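You operate a simulated robot arm through the tools that you are given. There is no shell and no other tool.

You are at the controls of a simulated robot arm. One attempt, no reset.

## Task
Push the three square caps home on the square tubes of their colours.
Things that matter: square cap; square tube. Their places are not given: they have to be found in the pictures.

The check looks at the end state, three seconds after you hand in, the way a careful person would. Anything else that was tipped, shoved, dropped, spilled or broken makes it a failure. A push-on lid holds only when it is set on centred and level and pressed home; a screw cap is set on level and turned clockwise until tight.

## Robot
A 5-joint arm with a two-finger parallel gripper, fixed in place. Base frame: the origin is at the foot of the arm, x ahead of it, y to its left, z up; the work surface is at about z = 0. Readings come in cm, degrees, newtons and seconds.
With the tool pointing down near the work surface it reaches from about 26 to 60 cm from the base axis. Its first joint turns from -66.0 to 66.0 degrees. The tool tilts only in the upright plane through the base axis and itself; it spins freely about its own axis. Payload 1.57 kg.
The tool frame sits at the grasp point between the pads (the TCP): z along the fingers, y along the line on which they close. The tips reach 3 cm beyond it. The gripper opens to 8 cm. The fingers are 1.7 cm wide and 1.2 cm thick; the gripper's body (4 by 8.2 cm) begins 8 cm behind the TCP.
Orientation is told as [roll, pitch, yaw] about the base's x, y, z axes, in that order, counted from this pose: with the fingers straight down and closing along the base's y, the tool's x points along the base's -x, its y along +y and its z along -z.

## Interface
- The arm moves only by the tool apply_moves. Its argument "steps" is a list of rows, each a list of 2 entries, a list of its own where there are three numbers: the shift along the tool's x, y, z in cm, then the turn, a rotation vector about the tool's x, y, z in degrees. In form: [[[tx, ty, tz], [wx, wy, wz]], ...]. A call has 1 to 20 rows; each row is the pose to reach, as a shift and turn from the pose commanded when the call began, along the tool's axes at that moment. "claw" is the gripper command, from -1 (shut) to 1 (fully open), values between in proportion, set as the call begins (left out, the last holds). Each row takes 0.2 s and may step no farther than 5 cm and 8.6 degrees from the row before; otherwise, or with a gripper value out of range, the whole call is refused. A pose out of reach is approached as far as the arm can. The call stops where the force on the tool passes 40 N (or 10 N more than at its start, if that is more) or the arm is blocked; 0.2 s more then pass. Each finger travels about 15.3 cm/s and halts on what it meets, pressing with about 43 N; the grip force reading is that of the motor and also rises with nothing between the fingers. The clock runs only during rows and for 0.2 s after the last one: add rows that repeat a pose to give the fingers time. The reply holds the time, the measured pose of the TCP, the force on the tool along the base axes, the opening and the grip force, in the units named above and with some noise, with the torque about the TCP (base axes, N m) and any sound that the robot's microphone picked up, and new pictures: "pictures" is both (left out), scene, wrist or none.
- Cameras (640 x 400 px; columns grow to the right, rows downward): "scene" is fixed at [3.34, 39.85, 51.86]; the picture's right is [-0.73, -0.68, 0.00], its down [-0.32, 0.35, -0.88] and it looks along [0.60, -0.65, -0.47] (base axes); focal length 334 px, centre (320, 200). "wrist" rides on the gripper at [7.2, -0.7, -12.2] in the tool frame; the picture's right is [0.09, 1.00, 0.00], its down [-0.84, 0.08, -0.54] and it looks along [-0.54, 0.05, 0.84] (tool axes); focal length 238 px, centre (320, 200).
- probe_pixels(camera, pixels): there is no depth. For up to 12 entries [column, row, z] of the newest picture of that camera ("zoom" is the newest enlarged one), the place [x, y] in the base frame at which the ray of that pixel passes the height z, good to about 0.2 cm, but the place of the scene camera against the robot may be out by one fixed shift of up to 2.5 cm in any direction. The clock stands still meanwhile.
- close_up(camera, box): a new picture of the part [left, top, right, bottom] of that camera's present view, enlarged. The clock stands still meanwhile.
- hand_in(): hands the job in; it is judged then, once.

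Leave the gripper open and the arm clear of the work at the hand-in unless told otherwise.

The tools are called after ">>>" as a command line: name --argument value ..., lists and objects as JSON in quotes. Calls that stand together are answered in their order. apply_moves: Moves the arm, as the interface text tells. Its arguments: {"type":"object","properties":{"steps":{"type":"array","items":{"type":"array"}},"claw":{"type":"number"},"pictures":{"type":"string","enum":["both","scene","wrist","none"]}},"required":["steps"]} The other tools are called the same way: probe_pixels (camera, pixels) gives the place at which the rays of pixels pass given heights; close_up (camera, box) takes an enlarged picture of a part of a camera's view; hand_in () hands the job in.

At the start:

```text
time: 0.0
ee_pos: [36.13, 18.18, 38.04]
ee_rot: [-0.1, 0.0, 0.0]
force: [-0.2, 0.1, -0.1]
torque: [-0.02, -0.02, -0.01]
grip_width: 8.0
grasp_force: 0.0
```

scene: 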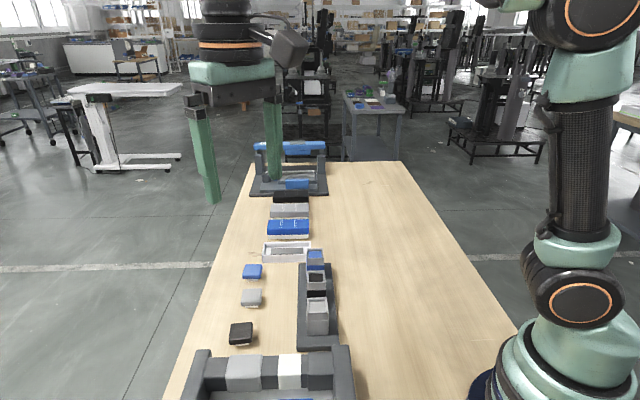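
wrist: 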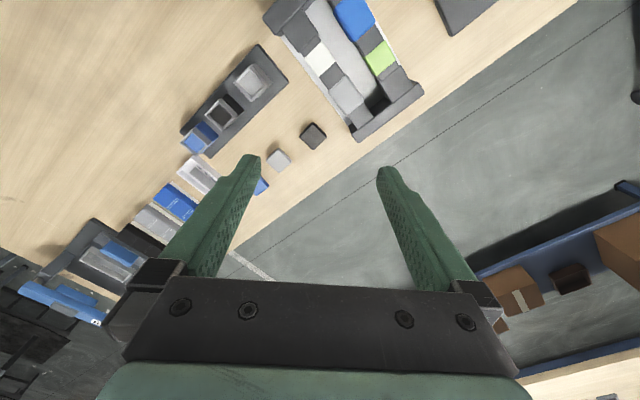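

I can see three square caps (blue, grey, black) near scene pixels (252,271), (252,297) and (241,333), and a rack with three tubes at about (315,290). I'll zoom in on these before moving.

>>> close_up --camera "scene" --box '[210, 230, 370, 360]'

>>> close_up --camera "wrist" --box '[130, 30, 370, 220]'

>>> probe_pixels --camera "wrist" --pixels '[[313, 136, 1], [279, 160, 1], [261, 186, 1], [252, 83, 5], [223, 112, 5], [199, 137, 5]]'

>>> probe_pixels --camera "scene" --pixels '[[241, 328, 1], [252, 294, 1], [252, 269, 1], [317, 305, 5], [316, 278, 5], [315, 257, 5]]'

```text
3.08 times, centred on (290, 295) of scene
```

zoom: 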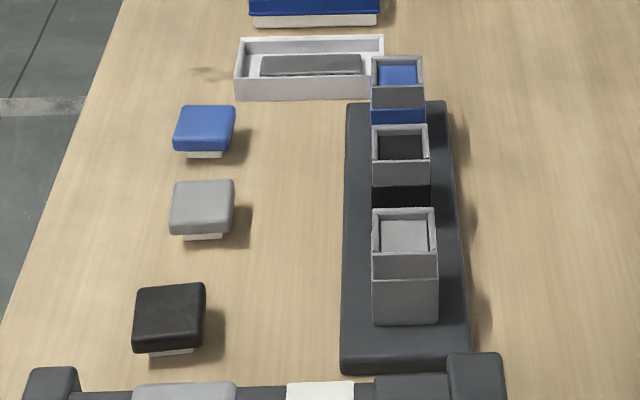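

```text
2.11 times, centred on (250, 125) of wrist
```

zoom: 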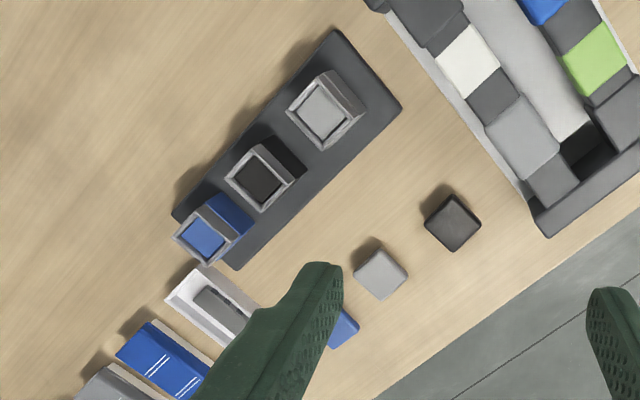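

```text
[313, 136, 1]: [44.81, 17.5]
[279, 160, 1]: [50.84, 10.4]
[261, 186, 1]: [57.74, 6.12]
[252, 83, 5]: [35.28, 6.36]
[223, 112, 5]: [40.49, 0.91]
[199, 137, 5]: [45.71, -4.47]
```

```text
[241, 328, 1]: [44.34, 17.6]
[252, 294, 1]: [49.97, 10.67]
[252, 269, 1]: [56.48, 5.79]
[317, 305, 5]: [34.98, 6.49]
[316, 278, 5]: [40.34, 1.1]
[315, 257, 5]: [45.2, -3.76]
```

The wrist and scene probes agree to about 1 cm. The caps sit near (45,17.5), (51,10.4) and (57.7,6), and the tubes near (35,6), (40.5,1) and (45.7,-4.5), all in rows at about 45° to the base. I'll lower the arm and turn it to yaw -45° for a square-on view.

>>> apply_moves --steps '[[[0, -0.4, 2.3], [0, 0, 7.5]], [[0, -0.8, 4.6], [0, 0, 15]], [[0, -1.2, 7], [0, 0, 22.5]], [[0, -1.6, 9.3], [0, 0, 30]], [[0, -2, 11.6], [0, 0, 37.5]], [[0, -2.2, 14], [0, 0, 45]], [[0, -2.2, 14], [0, 0, 45]]]' --claw 1

```text
time: 1.6
ee_pos: [35.93, 16.06, 24.2]
ee_rot: [-0.1, 0.0, -45.0]
force: [0.6, 0.6, 0.8]
torque: [-0.05, -0.01, 0.02]
grip_width: 8.01
grasp_force: 0.1
```

scene: 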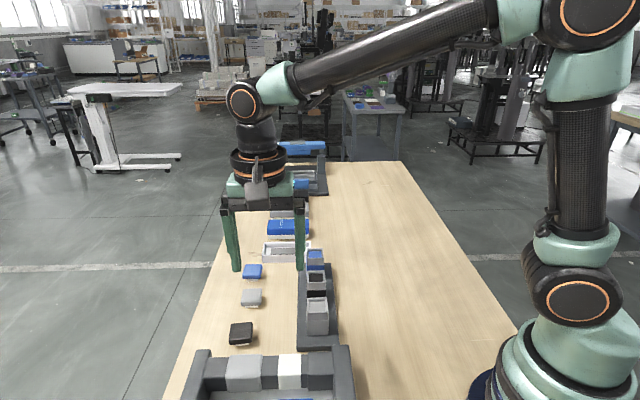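
wrist: 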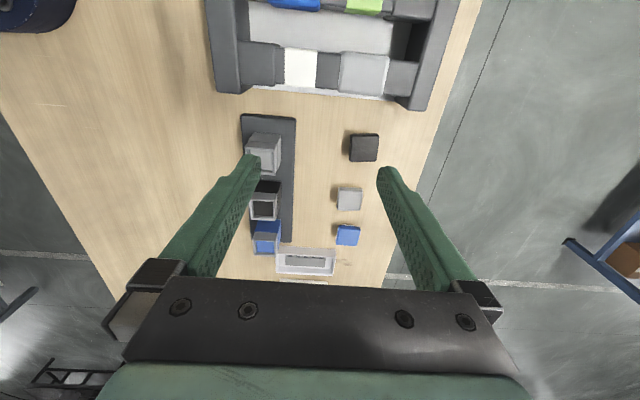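

The view is now square-on. I'll zoom in on the caps and tubes.

>>> close_up --camera "wrist" --box '[230, 110, 400, 260]'

>>> close_up --camera "wrist" --box '[230, 110, 320, 190]'

>>> close_up --camera "wrist" --box '[320, 120, 400, 250]'

>>> close_up --camera "wrist" --box '[230, 170, 320, 270]'

```text
2.67 times, centred on (315, 185) of wrist
```

zoom: 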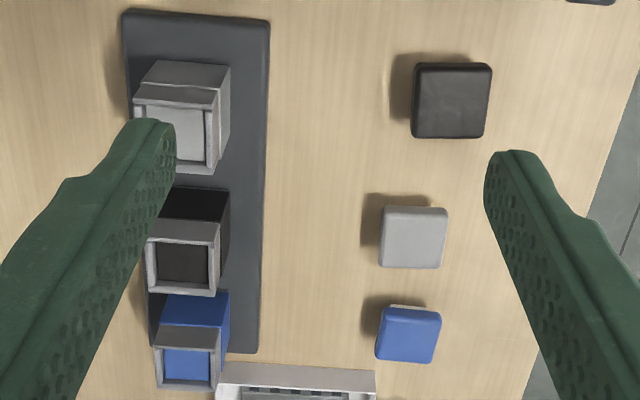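

```text
5.00 times, centred on (275, 150) of wrist
```

zoom: 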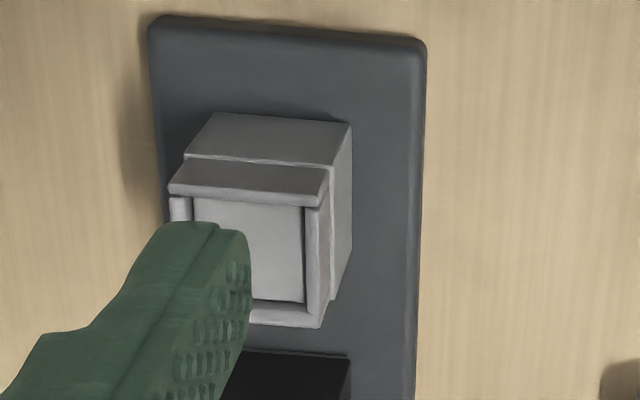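

```text
3.08 times, centred on (360, 185) of wrist
```

zoom: 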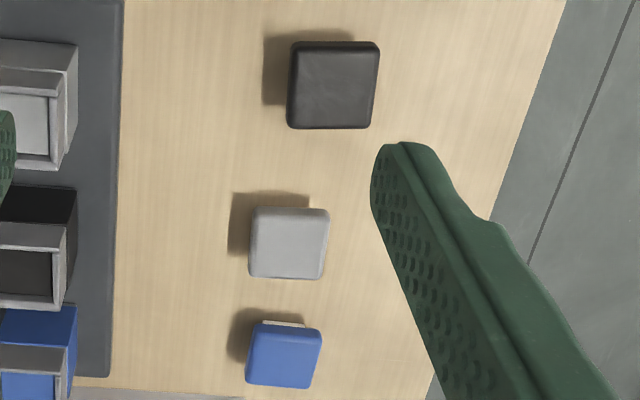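

```text
4.00 times, centred on (275, 220) of wrist
```

zoom: 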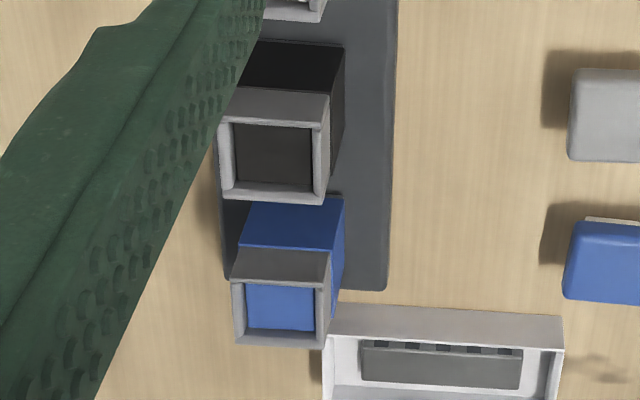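

The caps are about 4.4 cm square, with a plate on top and a white plug underneath. The tubes are open at the top with a grey rim. I'll move above the black cap, near (44.8,17.5), for a precise look.

>>> apply_moves --steps '[[[-1.3, 1.8, 3], [0, 0, 0]], [[-2.6, 3.6, 6], [0, 0, 0]], [[-3.9, 5.4, 9], [0, 0, 0]], [[-5.3, 7.28, 12], [0, 0, 0]], [[-5.3, 7.28, 12], [0, 0, 0]]]'

>>> close_up --camera "wrist" --box '[240, 80, 400, 180]'

>>> close_up --camera "scene" --box '[220, 310, 280, 350]'

```text
time: 2.8
ee_pos: [45.04, 17.5, 12.01]
ee_rot: [0.0, 0.0, -45.0]
force: [0.8, -0.3, -0.5]
torque: [0.0, -0.02, 0.02]
grip_width: 8.0
grasp_force: 0.1
```

scene: 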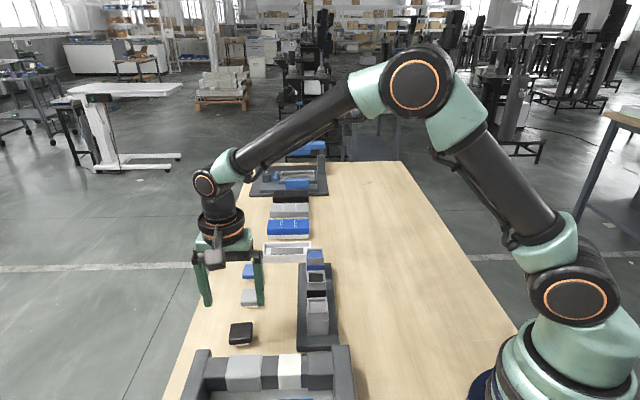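
wrist: 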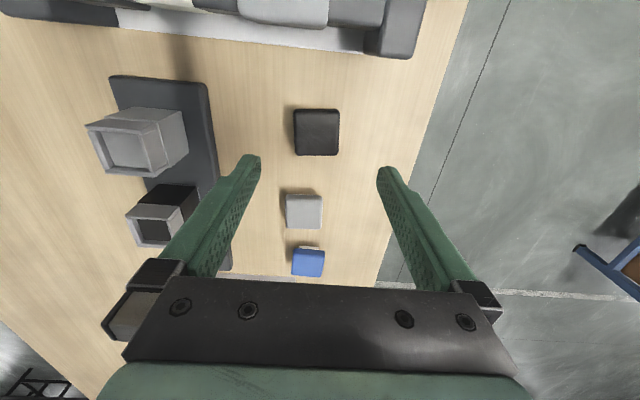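

```text
4.00 times, centred on (320, 130) of wrist
```

zoom: 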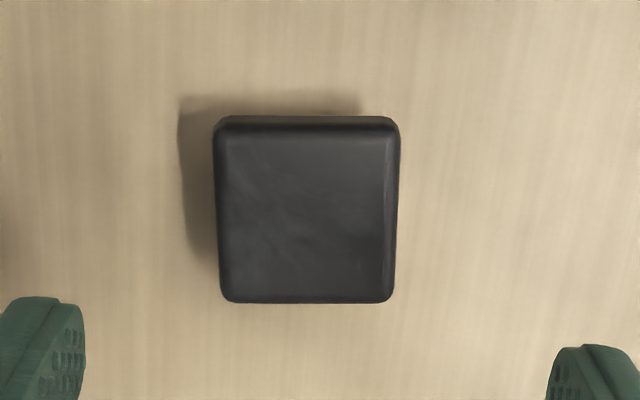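

```text
10.00 times, centred on (250, 330) of scene
```

zoom: 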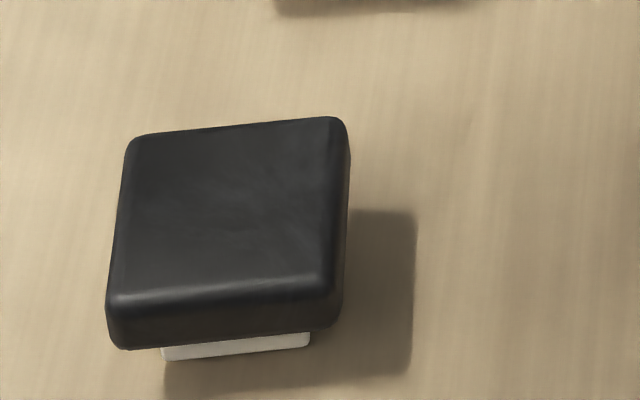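

The black cap is clear. I'll probe points on its plate edges to get its centre and angle.

>>> close_up --camera "wrist" --box '[240, 80, 400, 180]'

>>> probe_pixels --camera "zoom" --pixels '[[215, 160, 1.4], [220, 270, 1.4], [399, 160, 1.4], [395, 270, 1.4], [250, 117, 1.0], [370, 117, 1.0], [250, 302, 1.5], [370, 302, 1.5]]'

>>> probe_pixels --camera "wrist" --pixels '[[303, 196, 1.5], [303, 227, 1.5], [287, 212, 1.4], [322, 212, 1.4], [310, 249, 1.5], [307, 276, 1.5], [293, 262, 1.4], [325, 262, 1.4]]'

```text
4.00 times, centred on (320, 130) of wrist
```

zoom: 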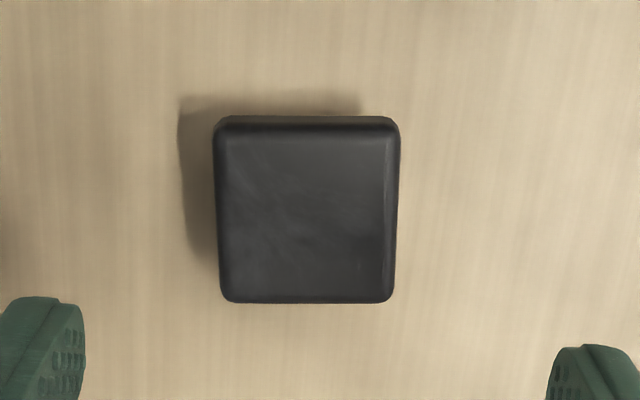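

```text
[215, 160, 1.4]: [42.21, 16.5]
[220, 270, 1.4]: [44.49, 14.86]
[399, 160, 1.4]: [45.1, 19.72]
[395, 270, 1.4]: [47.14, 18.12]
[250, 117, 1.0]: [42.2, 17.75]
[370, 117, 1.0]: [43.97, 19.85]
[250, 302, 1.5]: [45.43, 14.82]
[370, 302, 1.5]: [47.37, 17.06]
```

```text
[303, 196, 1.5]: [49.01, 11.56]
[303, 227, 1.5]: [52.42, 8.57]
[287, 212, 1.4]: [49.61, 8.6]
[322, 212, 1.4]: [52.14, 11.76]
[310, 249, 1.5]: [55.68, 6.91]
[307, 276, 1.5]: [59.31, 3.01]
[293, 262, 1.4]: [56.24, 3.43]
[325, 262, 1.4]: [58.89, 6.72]
```

The black cap's centre is about (44.74,17.33), its sides lie at about -40° and it is roughly 4.3 cm wide. Before gripping anything, I'll look at the tubes from above the middle one.

>>> apply_moves --steps '[[[0, -1, -4], [0, 0, 0]], [[-1.7, -4.5, -4], [0, 0, 0]], [[-3.5, -8.5, -4], [0, 0, 0]], [[-6, -12, -4], [0, 0, 0]], [[-8.5, -14.85, -4], [0, 0, 0]], [[-8.5, -14.85, -4], [0, 0, 0]]]' --pictures "wrist"

>>> close_up --camera "wrist" --box '[240, 60, 400, 160]'

>>> close_up --camera "wrist" --box '[240, 160, 400, 260]'

>>> close_up --camera "wrist" --box '[240, 0, 400, 100]'

```text
time: 4.2
ee_pos: [40.44, 0.78, 15.92]
ee_rot: [0.0, 0.1, -45.0]
force: [-0.4, -0.6, -0.1]
torque: [0.02, 0.02, -0.01]
grip_width: 8.0
grasp_force: 0.1
```

wrist: 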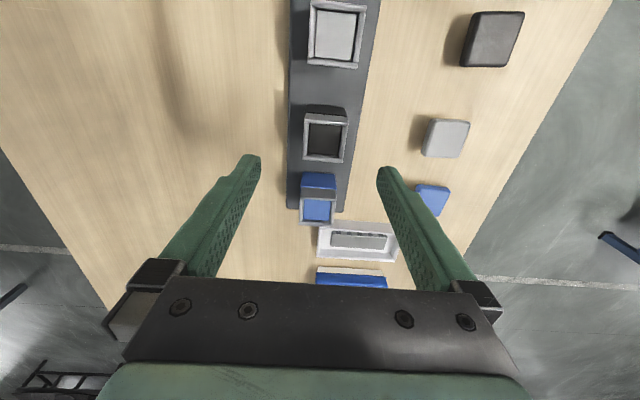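

```text
4.00 times, centred on (320, 110) of wrist
```

zoom: 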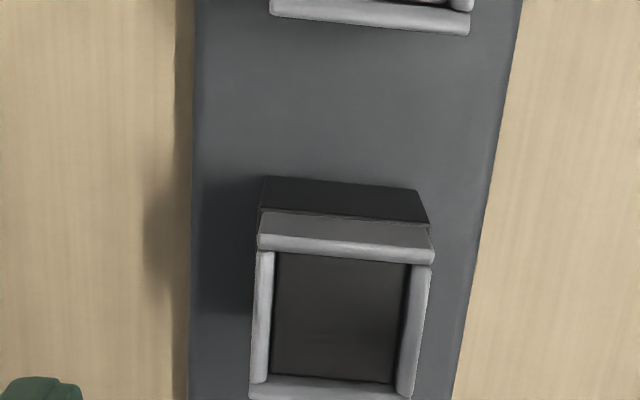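

```text
4.00 times, centred on (320, 210) of wrist
```

zoom: 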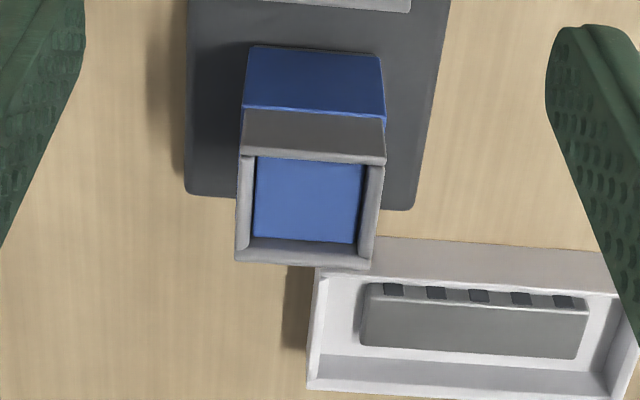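

```text
4.00 times, centred on (320, 50) of wrist
```

zoom: 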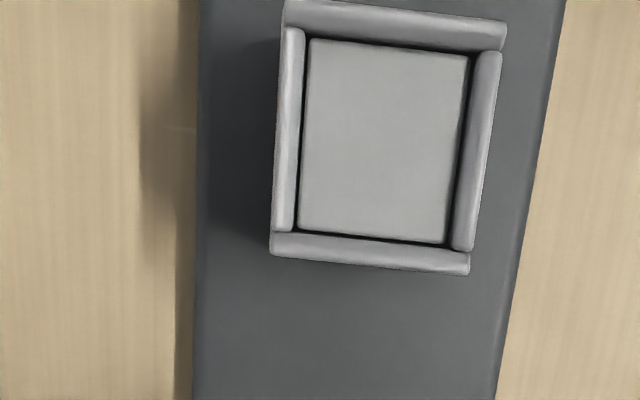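

The tubes are solid blocks with a grey rim collar, and each rim forms a shallow square socket. I'll take tighter zooms of the black tube and probe its rim at a few heights.

>>> close_up --camera "wrist" --box '[280, 90, 376, 170]'

>>> close_up --camera "scene" --box '[290, 240, 350, 350]'

```text
5.00 times, centred on (328, 130) of wrist
```

zoom: 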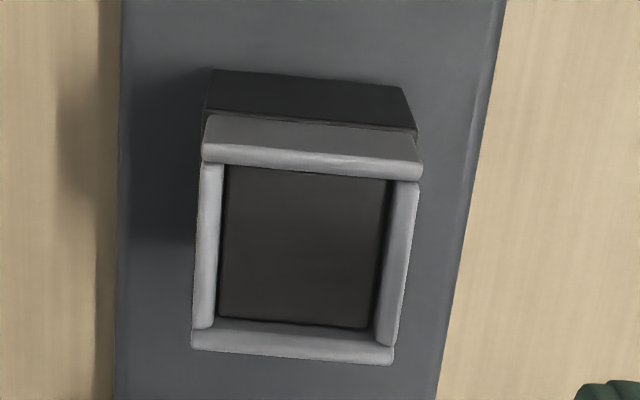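

```text
3.64 times, centred on (320, 295) of scene
```

zoom: 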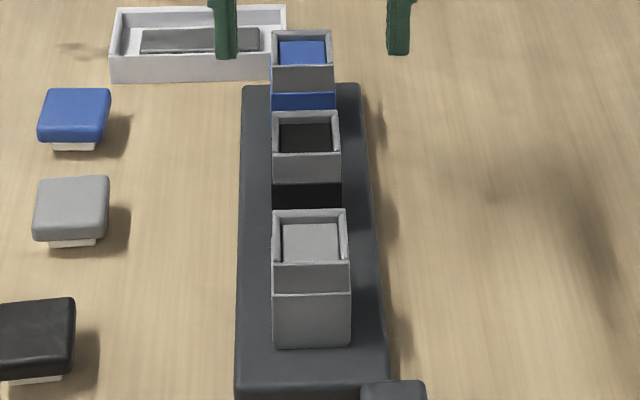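

>>> probe_pixels --camera "wrist" --pixels '[[304.8, 119.2, 5], [348.4, 122.8, 5], [302.2, 159.6, 5], [342.6, 162.8, 5], [300, 198, 5], [336.5, 200, 5], [298.75, 225.5, 5], [332.5, 227.5, 5], [311, 0.5, 5], [366.8, 5, 5], [307.5, 62.5, 5], [357.5, 68, 5]]'

>>> probe_pixels --camera "wrist" --pixels '[[304.8, 119.2, 8], [348.4, 122.8, 8], [302.2, 159.6, 8], [342.6, 162.8, 8], [300, 198, 8], [336.5, 200, 8], [298.75, 225.5, 8], [332.5, 227.5, 8], [311, 0.5, 8], [366.8, 5, 8], [307.5, 62.5, 8], [357.5, 68, 8]]'

```text
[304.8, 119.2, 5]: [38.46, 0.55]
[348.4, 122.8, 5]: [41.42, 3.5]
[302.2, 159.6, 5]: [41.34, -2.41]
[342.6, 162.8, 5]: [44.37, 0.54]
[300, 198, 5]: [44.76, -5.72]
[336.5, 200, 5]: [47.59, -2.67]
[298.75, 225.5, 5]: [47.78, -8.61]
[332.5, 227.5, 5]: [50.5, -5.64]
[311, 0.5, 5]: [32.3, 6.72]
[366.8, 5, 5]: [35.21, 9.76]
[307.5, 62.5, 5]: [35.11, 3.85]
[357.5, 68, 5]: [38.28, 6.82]
```

```text
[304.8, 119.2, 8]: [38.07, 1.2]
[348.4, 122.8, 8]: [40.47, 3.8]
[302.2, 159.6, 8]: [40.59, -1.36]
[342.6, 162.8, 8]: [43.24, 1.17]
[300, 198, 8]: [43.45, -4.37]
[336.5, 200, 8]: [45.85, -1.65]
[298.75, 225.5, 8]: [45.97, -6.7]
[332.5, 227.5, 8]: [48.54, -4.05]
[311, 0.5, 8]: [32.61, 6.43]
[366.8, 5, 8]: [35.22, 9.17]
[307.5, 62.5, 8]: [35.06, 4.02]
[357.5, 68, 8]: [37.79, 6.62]
```

I need a second viewpoint to triangulate the rim heights, so I'll shift 8 cm along tool +x.

>>> apply_moves --steps '[[[4, 0, 0], [0, 0, 0]], [[8, 0, 0], [0, 0, 0]], [[8, 0, 0], [0, 0, 0]]]' --pictures "wrist"

>>> close_up --camera "wrist" --box '[272, 100, 368, 160]'

>>> close_up --camera "wrist" --box '[272, 180, 368, 240]'

>>> close_up --camera "wrist" --box '[272, 225, 368, 285]'

```text
time: 5.0
ee_pos: [34.9, 6.56, 16.12]
ee_rot: [0.1, 0.0, -45.0]
force: [-0.1, 0.2, -0.2]
torque: [-0.01, -0.02, 0.0]
grip_width: 8.0
grasp_force: 0.1
```

wrist: 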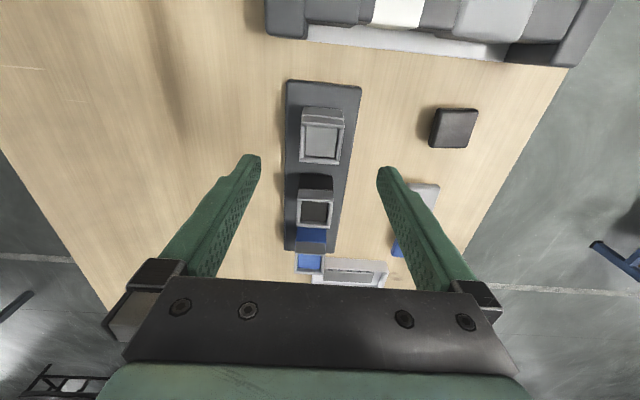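

```text
6.67 times, centred on (320, 130) of wrist
```

zoom: 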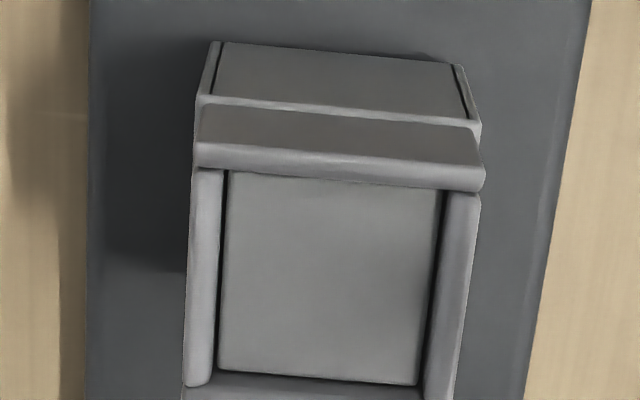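

```text
6.67 times, centred on (320, 210) of wrist
```

zoom: 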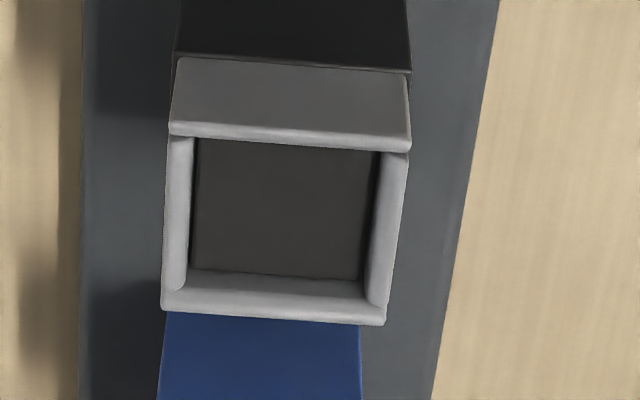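

```text
6.67 times, centred on (320, 255) of wrist
```

zoom: 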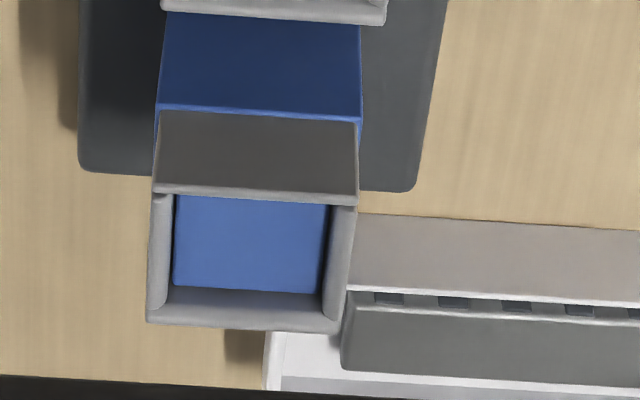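

>>> close_up --camera "wrist" --box '[272, 115, 368, 175]'

>>> probe_pixels --camera "wrist" --pixels '[[297.5, 198.3, 5], [333.65, 200.7, 5], [296.15, 226.2, 5], [329.75, 228.7, 5], [294.95, 253.05, 5], [325.55, 254.7, 5], [294.05, 273.3, 5], [322.7, 274.8, 5]]'

>>> probe_pixels --camera "wrist" --pixels '[[297.5, 198.3, 8], [333.65, 200.7, 8], [296.15, 226.2, 8], [329.75, 228.7, 8], [294.95, 253.05, 8], [325.55, 254.7, 8], [294.05, 273.3, 8], [322.7, 274.8, 8]]'

```text
6.67 times, centred on (320, 145) of wrist
```

zoom: 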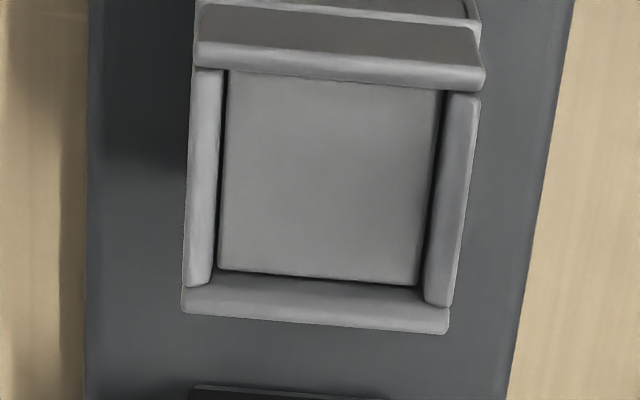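

```text
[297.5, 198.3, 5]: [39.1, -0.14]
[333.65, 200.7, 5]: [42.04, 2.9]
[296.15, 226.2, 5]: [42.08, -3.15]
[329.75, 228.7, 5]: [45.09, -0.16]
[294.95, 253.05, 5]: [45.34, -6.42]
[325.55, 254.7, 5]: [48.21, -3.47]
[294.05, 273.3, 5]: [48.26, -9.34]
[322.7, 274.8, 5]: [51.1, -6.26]
```

```text
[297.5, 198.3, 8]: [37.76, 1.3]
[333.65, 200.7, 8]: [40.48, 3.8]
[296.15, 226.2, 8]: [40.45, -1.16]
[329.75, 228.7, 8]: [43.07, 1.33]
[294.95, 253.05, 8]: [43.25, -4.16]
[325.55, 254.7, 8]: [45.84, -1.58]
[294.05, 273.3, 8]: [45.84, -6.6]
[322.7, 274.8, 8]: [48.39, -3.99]
```

The two views agree: the rims are at z≈7.5 and about 3.65 cm square, so narrower than the 4.3 cm plates. The centres are:

| Tube | Centre |
|---|---|
| Grey | (35.18, 6.60) |
| Black | (40.73, 1.09) |
| Blue | (46.2, -4.4) |

All three are square to -45°. I'll now go over the black cap at yaw -40°.

>>> apply_moves --steps '[[[0.2, 4.5, 0], [0, 0, -2]], [[0.4, 9, 0], [0, 0, -4]], [[0.6, 13, 1], [0, 0, -5]], [[0.66, 14.61, 4.5], [0, 0, -5]], [[0.66, 14.61, 8], [0, 0, -5]], [[0.66, 14.61, 8], [0, 0, -5]]]'

>>> close_up --camera "wrist" --box '[240, 90, 400, 190]'

```text
time: 6.4
ee_pos: [44.63, 17.38, 8.06]
ee_rot: [-0.1, 0.1, -40.0]
force: [0.2, -0.2, -0.2]
torque: [0.0, -0.03, 0.02]
grip_width: 8.0
grasp_force: 0.1
```

scene: 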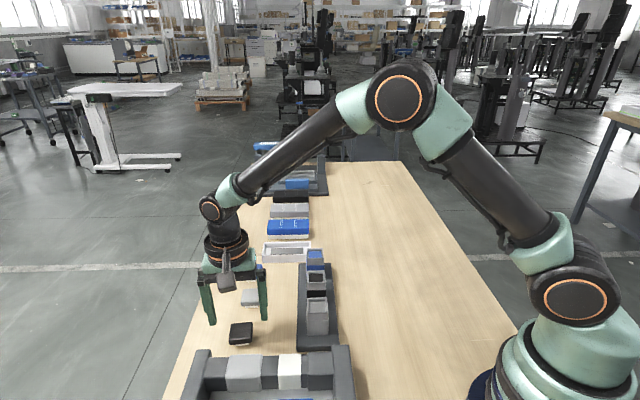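
wrist: 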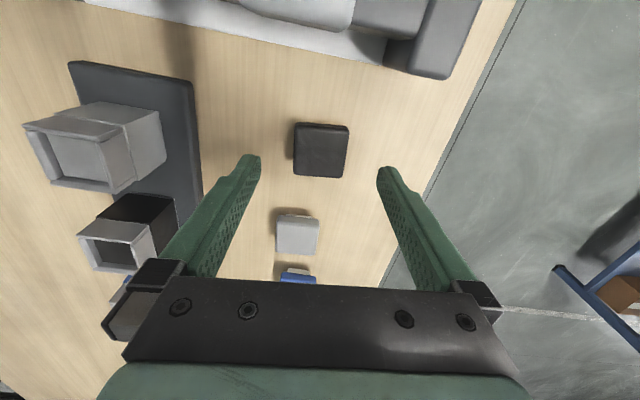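

```text
4.00 times, centred on (320, 140) of wrist
```

zoom: 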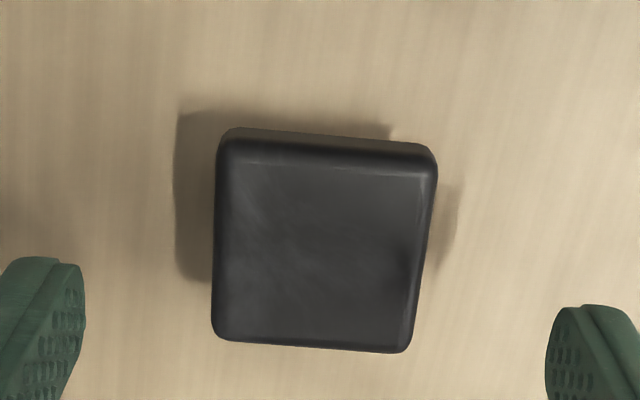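

>>> probe_pixels --camera "zoom" --pixels '[[215, 190, 1.3], [212, 310, 1.3], [436, 190, 1.3], [419, 310, 1.3], [250, 133, 1.0], [400, 146, 1.0], [250, 345, 1.5], [380, 352, 1.5]]'

```text
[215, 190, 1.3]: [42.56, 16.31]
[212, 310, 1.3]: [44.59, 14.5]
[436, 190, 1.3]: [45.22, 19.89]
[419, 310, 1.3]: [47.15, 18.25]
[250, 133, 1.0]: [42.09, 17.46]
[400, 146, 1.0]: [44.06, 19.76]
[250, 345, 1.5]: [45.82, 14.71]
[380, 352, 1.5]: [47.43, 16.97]
```

The cap's centre is (44.85,17.23) and its angle of about -40° matches the tool. I'll descend so the tips are at z≈0.5, level with the plate, and then close.

>>> apply_moves --steps '[[[-0.1, 0, 2], [0, 0, 0]], [[-0.1, 0, 3.5], [0, 0, 0]], [[-0.1, 0, 4.5], [0, 0, 0]], [[-0.1, 0, 4.5], [0, 0, 0]]]' --pictures "wrist"

>>> apply_moves --steps '[[[0, 0, 0], [0, 0, 0]], [[0, 0, 0], [0, 0, 0]], [[0, 0, 0], [0, 0, 0]]]' --claw -1

>>> close_up --camera "wrist" --box '[240, 100, 400, 200]'

>>> close_up --camera "scene" --box '[200, 300, 280, 350]'

```text
time: 7.4
ee_pos: [44.66, 17.28, 3.56]
ee_rot: [-0.1, 0.0, -40.0]
force: [0.9, -0.4, -0.3]
torque: [-0.02, -0.02, 0.02]
grip_width: 8.0
grasp_force: 0.1
```

wrist: 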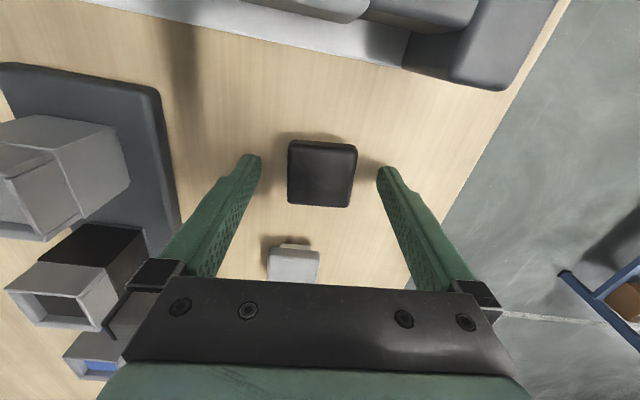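

```text
time: 8.2
ee_pos: [44.7, 17.18, 3.61]
ee_rot: [0.0, 0.0, -39.9]
force: [0.1, 0.1, -0.1]
torque: [-0.04, 0.0, -0.01]
grip_width: 4.06
grasp_force: 42.9
```

scene: 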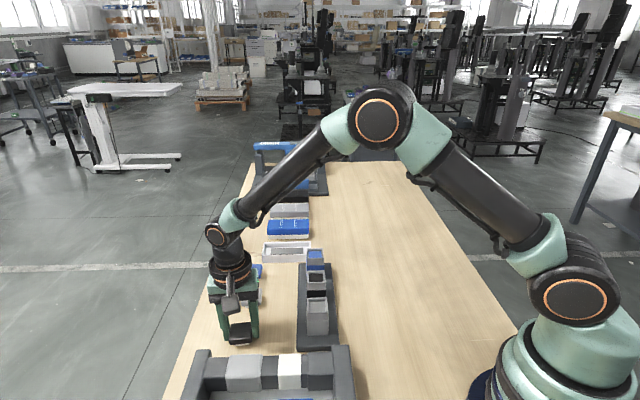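
wrist: 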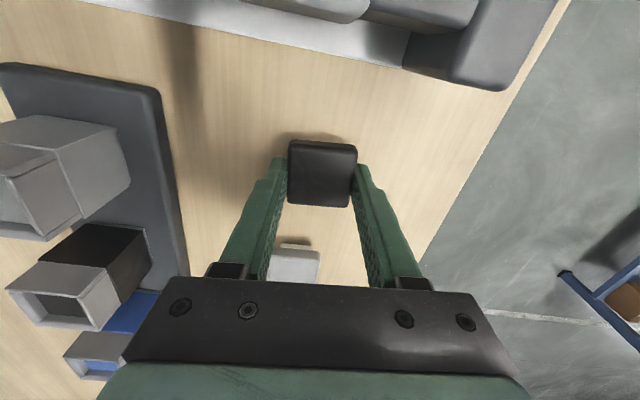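

```text
4.00 times, centred on (320, 150) of wrist
```

zoom: 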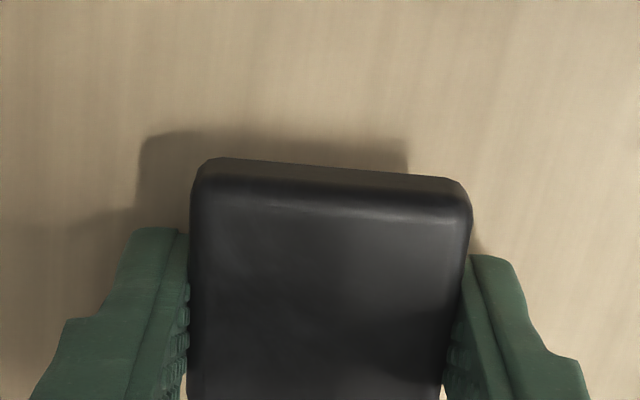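

```text
8.00 times, centred on (240, 325) of scene
```

zoom: 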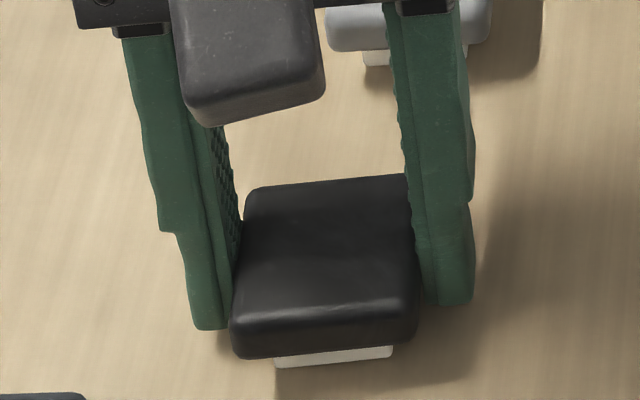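

The cap is gripped at 4.06 cm and sits square to the tool. I'll measure where it sits along the tool's x axis.

>>> close_up --camera "wrist" --box '[272, 130, 368, 210]'

>>> probe_pixels --camera "wrist" --pixels '[[322, 142.5, 0.8], [322, 142.5, 1.0], [322, 146, 1.7], [320, 207, 1.7], [320, 207, 1.5]]'

```text
5.00 times, centred on (320, 170) of wrist
```

zoom: 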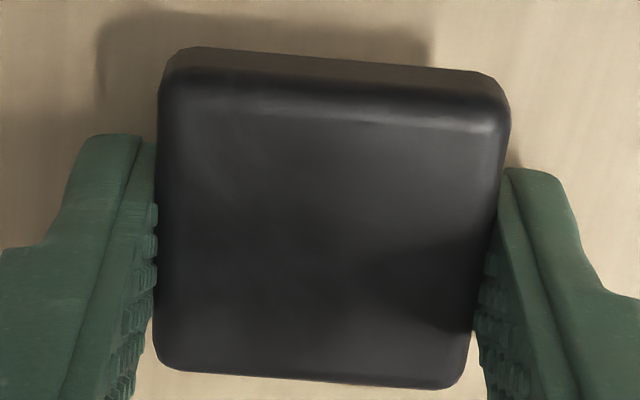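

```text
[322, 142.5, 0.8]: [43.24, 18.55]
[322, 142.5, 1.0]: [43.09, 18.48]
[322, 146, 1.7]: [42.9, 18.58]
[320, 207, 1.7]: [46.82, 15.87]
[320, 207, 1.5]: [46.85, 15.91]
```

The cap sits about 0.1 cm off the TCP along tool -x. I'll lift it, carry it over the black tube at yaw -45° and stop above the rim to check alignment.

>>> apply_moves --steps '[[[0, 0, -4.5], [0, 0, 0]], [[0, 0, -9], [0, 0, 0]], [[0, 0, -13], [0, 0, 0]], [[-2.2, -4, -14], [0, 0, 2]], [[-4.2, -8.2, -14], [0, 0, 4]], [[-6, -12.2, -13], [0, 0, 5]], [[-7.17, -15.02, -11.5], [0, 0, 5]], [[-7.17, -15.02, -9], [0, 0, 5]], [[-7.17, -15.02, -9], [0, 0, 5]]]'

>>> close_up --camera "wrist" --box '[256, 110, 384, 210]'

>>> close_up --camera "scene" --box '[280, 230, 360, 310]'

```text
time: 10.2
ee_pos: [40.64, 1.03, 12.44]
ee_rot: [0.0, 0.0, -45.1]
force: [-0.9, -0.3, -0.1]
torque: [0.01, -0.01, -0.02]
grip_width: 4.07
grasp_force: 43.0
```

scene: 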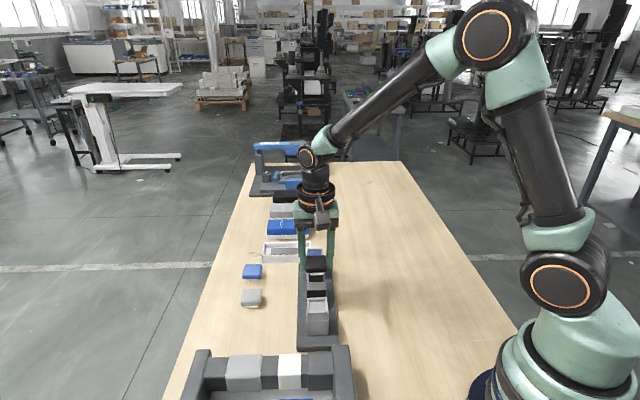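
wrist: 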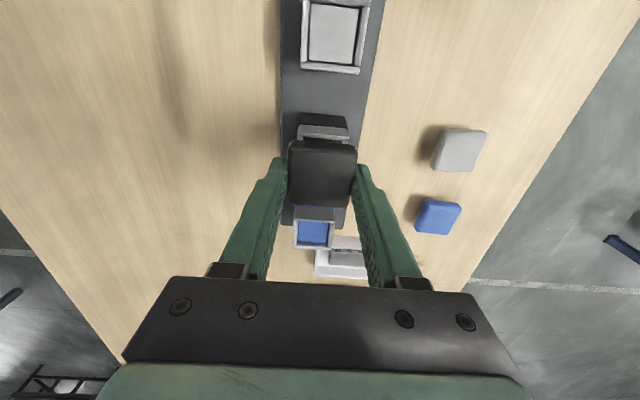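

```text
4.00 times, centred on (320, 160) of wrist
```

zoom: 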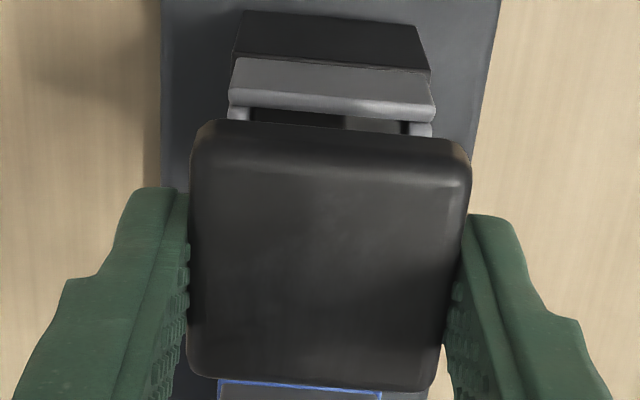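

```text
5.00 times, centred on (320, 270) of scene
```

zoom: 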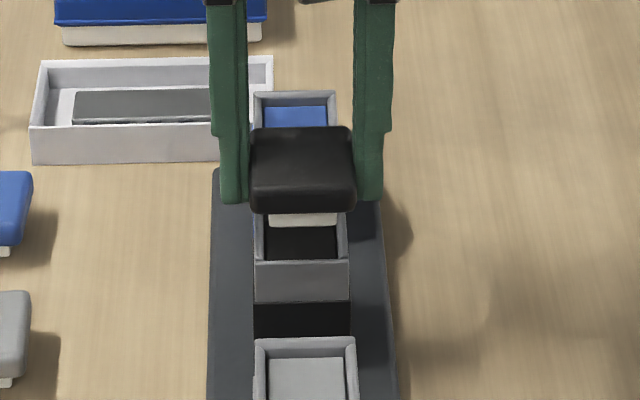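

Laterally the plug (268–337) and the tube (254–350) line up to within 1 px in the scene zoom. I'll zoom harder in the wrist view to check the other axis.

>>> close_up --camera "wrist" --box '[290, 110, 354, 150]'

>>> close_up --camera "wrist" --box '[280, 180, 360, 230]'

>>> close_up --camera "scene" --box '[300, 250, 332, 290]'

```text
10.00 times, centred on (322, 130) of wrist
```

zoom: 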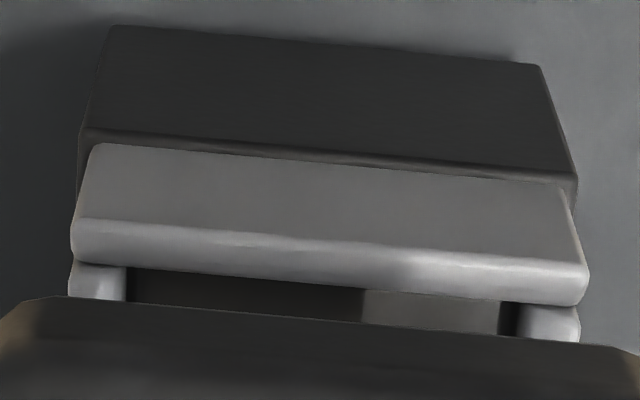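

```text
8.00 times, centred on (320, 205) of wrist
```

zoom: 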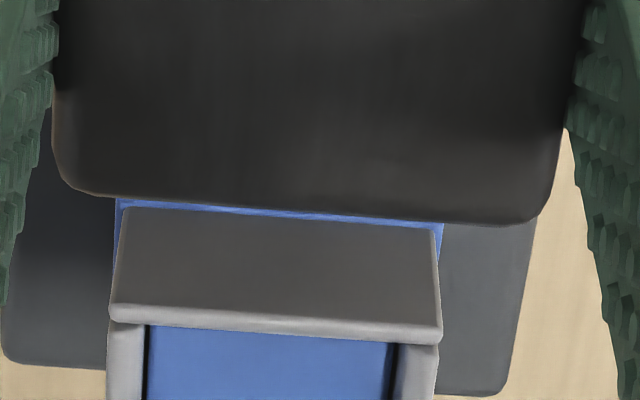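

```text
10.00 times, centred on (316, 270) of scene
```

zoom: 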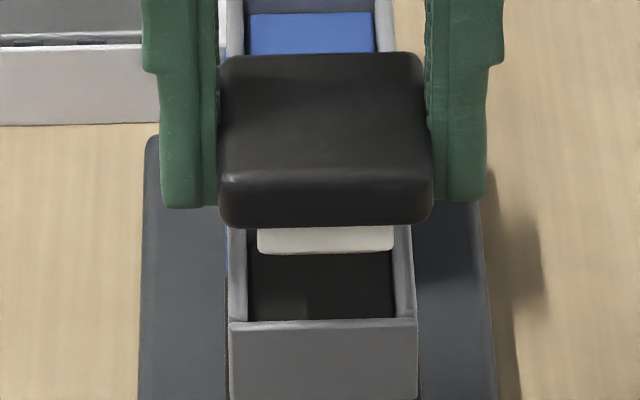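

The tube centre is within 0.05 cm of the cap on both axes, so I'll apply a tiny correction of (+0.05, +0.04). Then I'll descend slowly and watch the force.

>>> apply_moves --steps '[[[0.05, 0.04, 0.5], [0, 0, 0]], [[0.05, 0.04, 1.0], [0, 0, 0]], [[0.05, 0.04, 1.3], [0, 0, 0]], [[0.05, 0.04, 1.5], [0, 0, 0]], [[0.05, 0.04, 1.7], [0, 0, 0]], [[0.05, 0.04, 1.85], [0, 0, 0]], [[0.05, 0.04, 1.85], [0, 0, 0]]]'

>>> close_up --camera "scene" --box '[300, 250, 332, 290]'

>>> close_up --camera "wrist" --box '[290, 110, 354, 150]'

```text
time: 11.8
ee_pos: [40.65, 1.14, 10.67]
ee_rot: [0.1, -0.1, -45.0]
force: [2.6, -4.3, 8.5]
torque: [-0.05, 0.04, 0.06]
grip_width: 4.06
grasp_force: 42.9
```

scene: 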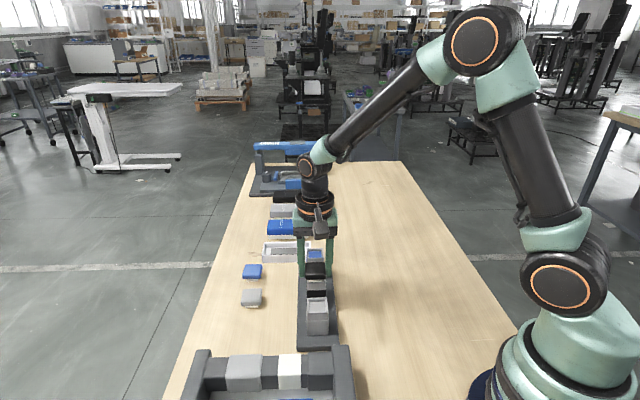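
wrist: 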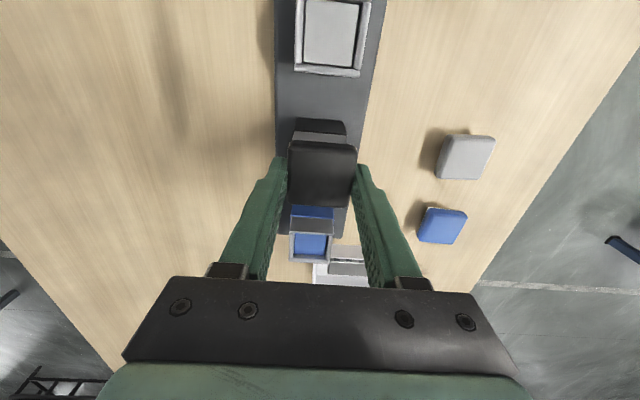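

```text
10.00 times, centred on (316, 270) of scene
```

zoom: 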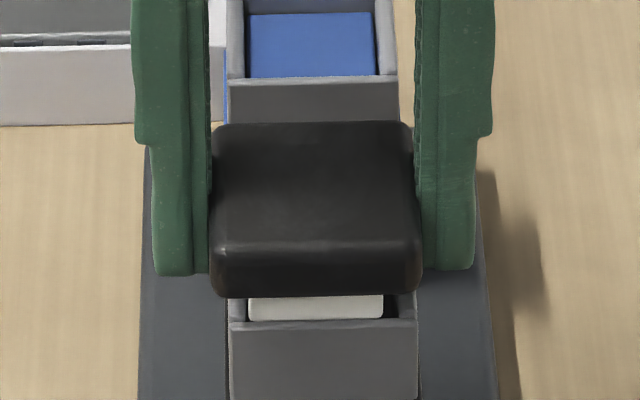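

```text
10.00 times, centred on (322, 130) of wrist
```

zoom: 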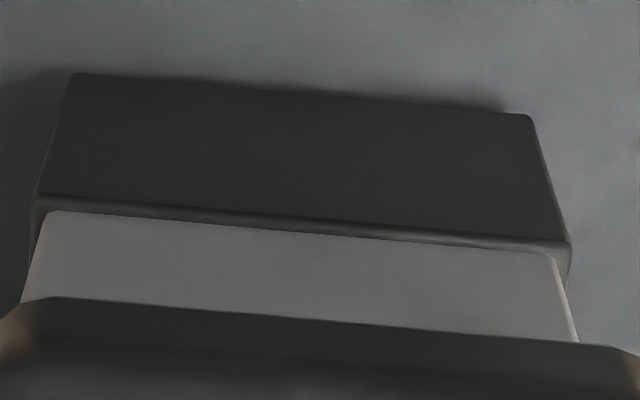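

There's light contact at TCP z 10.67: 8.5 N upward with a side force along tool -x. In the scene zoom the plug (248–383) looks left of the socket (248–397). I'll zoom in further.

>>> close_up --camera "scene" --box '[306, 270, 328, 288]'

```text
16.00 times, centred on (317, 279) of scene
```

zoom: 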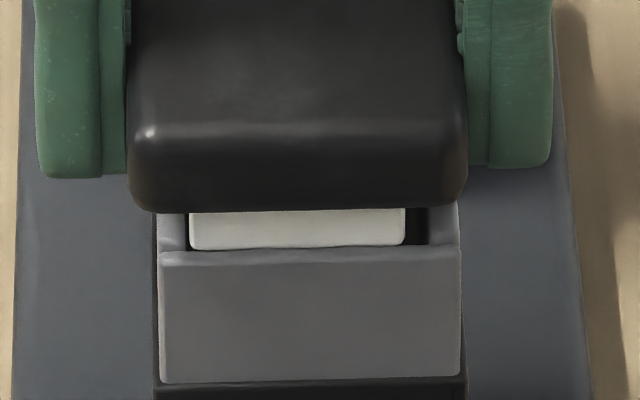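

At 16x the plug (190–405) is about 0.14 cm left of the socket centre (188–427). I'll back up 0.3, shift -0.14 in tool y and -0.06 in tool x (following the side force), then descend again.

>>> apply_moves --steps '[[[0, 0, -0.3], [0, 0, 0]], [[-0.06, -0.14, -0.3], [0, 0, 0]], [[-0.06, -0.14, -0.1], [0, 0, 0]], [[-0.06, -0.14, 0.05], [0, 0, 0]], [[-0.06, -0.14, 0.05], [0, 0, 0]]]' --pictures "scene"

>>> close_up --camera "scene" --box '[306, 270, 328, 288]'

```text
time: 13.0
ee_pos: [40.61, 0.98, 10.69]
ee_rot: [0.2, -0.1, -45.0]
force: [4.3, -2.9, 8.8]
torque: [-0.02, 0.01, -0.01]
grip_width: 4.06
grasp_force: 43.1
```

scene: 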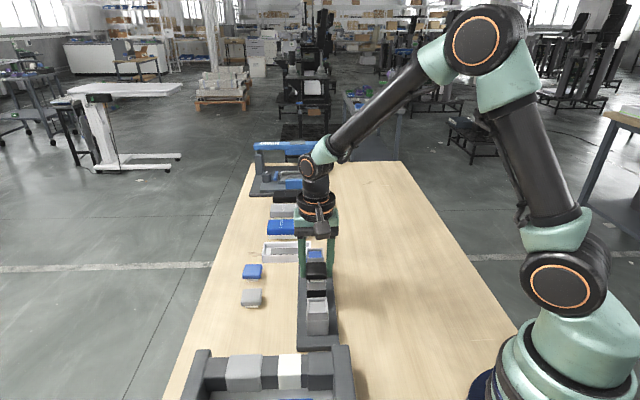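

```text
16.00 times, centred on (317, 279) of scene
```

zoom: 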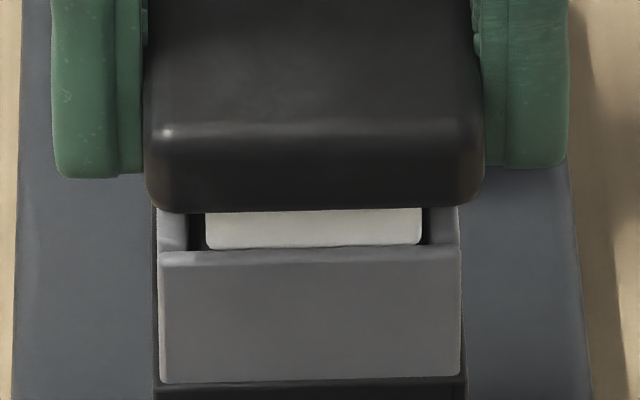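

The plug (206–422) is now 0.07 cm too far right, and the push along tool -x remains, so the plug is riding on the near wall. I'll lift slightly, shift (-0.15, +0.06) and go down again.

>>> apply_moves --steps '[[[0, 0, -0.3], [0, 0, 0]], [[-0.15, 0.06, -0.3], [0, 0, 0]], [[-0.15, 0.06, -0.1], [0, 0, 0]], [[-0.15, 0.06, 0.05], [0, 0, 0]], [[-0.15, 0.06, 0.05], [0, 0, 0]]]' --pictures "scene"

>>> close_up --camera "scene" --box '[306, 270, 328, 288]'

```text
time: 14.2
ee_pos: [40.66, 0.97, 10.67]
ee_rot: [0.1, 0.0, -44.9]
force: [1.4, -3.0, 2.4]
torque: [-0.02, -0.02, 0.01]
grip_width: 4.07
grasp_force: 42.9
```

scene: 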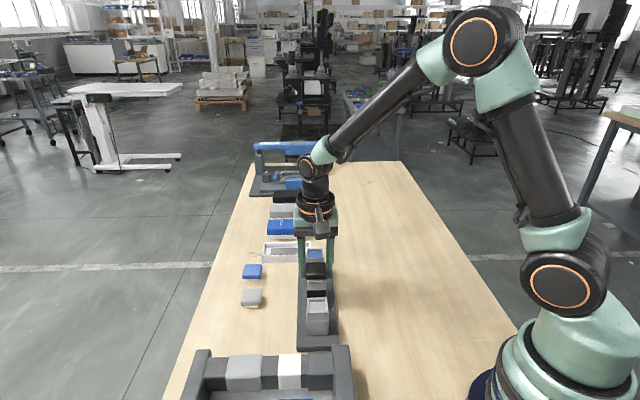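

```text
16.00 times, centred on (317, 279) of scene
```

zoom: 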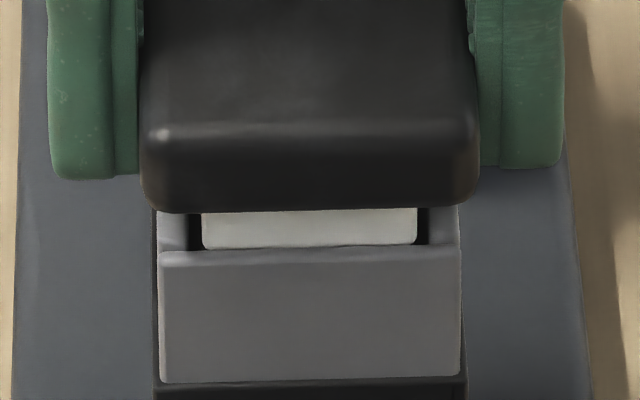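

Lateral alignment is good now (plug centre 309.5, socket 307.5) and the force is down to 2.4 N. I'll move a further -0.08 along tool x and then press down gradually.

>>> apply_moves --steps '[[[-0.04, 0, -0.1], [0, 0, 0]], [[-0.09, -0.02, -0.1], [0, 0, 0]], [[-0.09, -0.02, 0.05], [0, 0, 0]], [[-0.09, -0.02, 0.15], [0, 0, 0]], [[-0.09, -0.02, 0.25], [0, 0, 0]], [[-0.09, -0.02, 0.25], [0, 0, 0]]]' --pictures "scene"

>>> close_up --camera "scene" --box '[306, 270, 328, 288]'

```text
time: 15.6
ee_pos: [40.63, 0.94, 10.35]
ee_rot: [0.0, -0.1, -45.0]
force: [0.6, -1.3, -1.0]
torque: [-0.03, -0.02, 0.0]
grip_width: 4.02
grasp_force: 43.0
```

scene: 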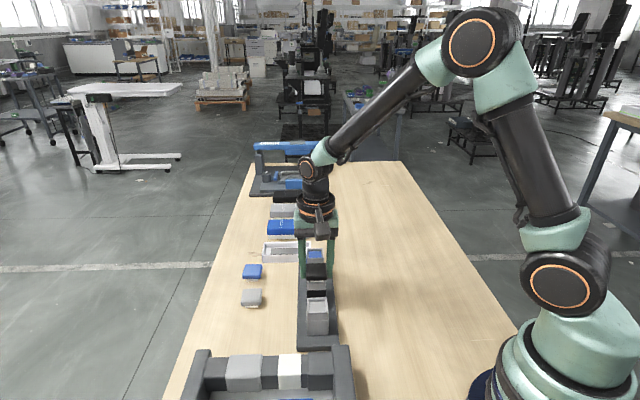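

```text
16.00 times, centred on (317, 279) of scene
```

zoom: 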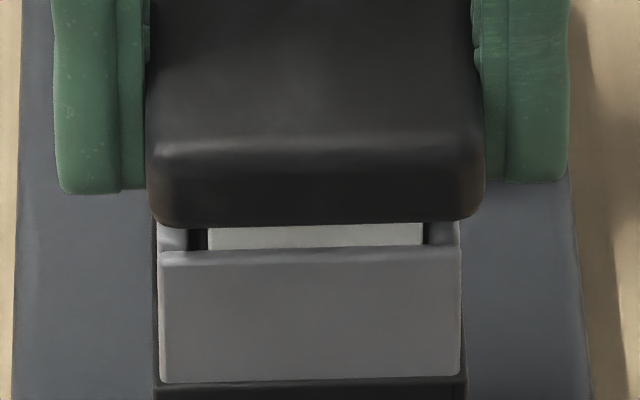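

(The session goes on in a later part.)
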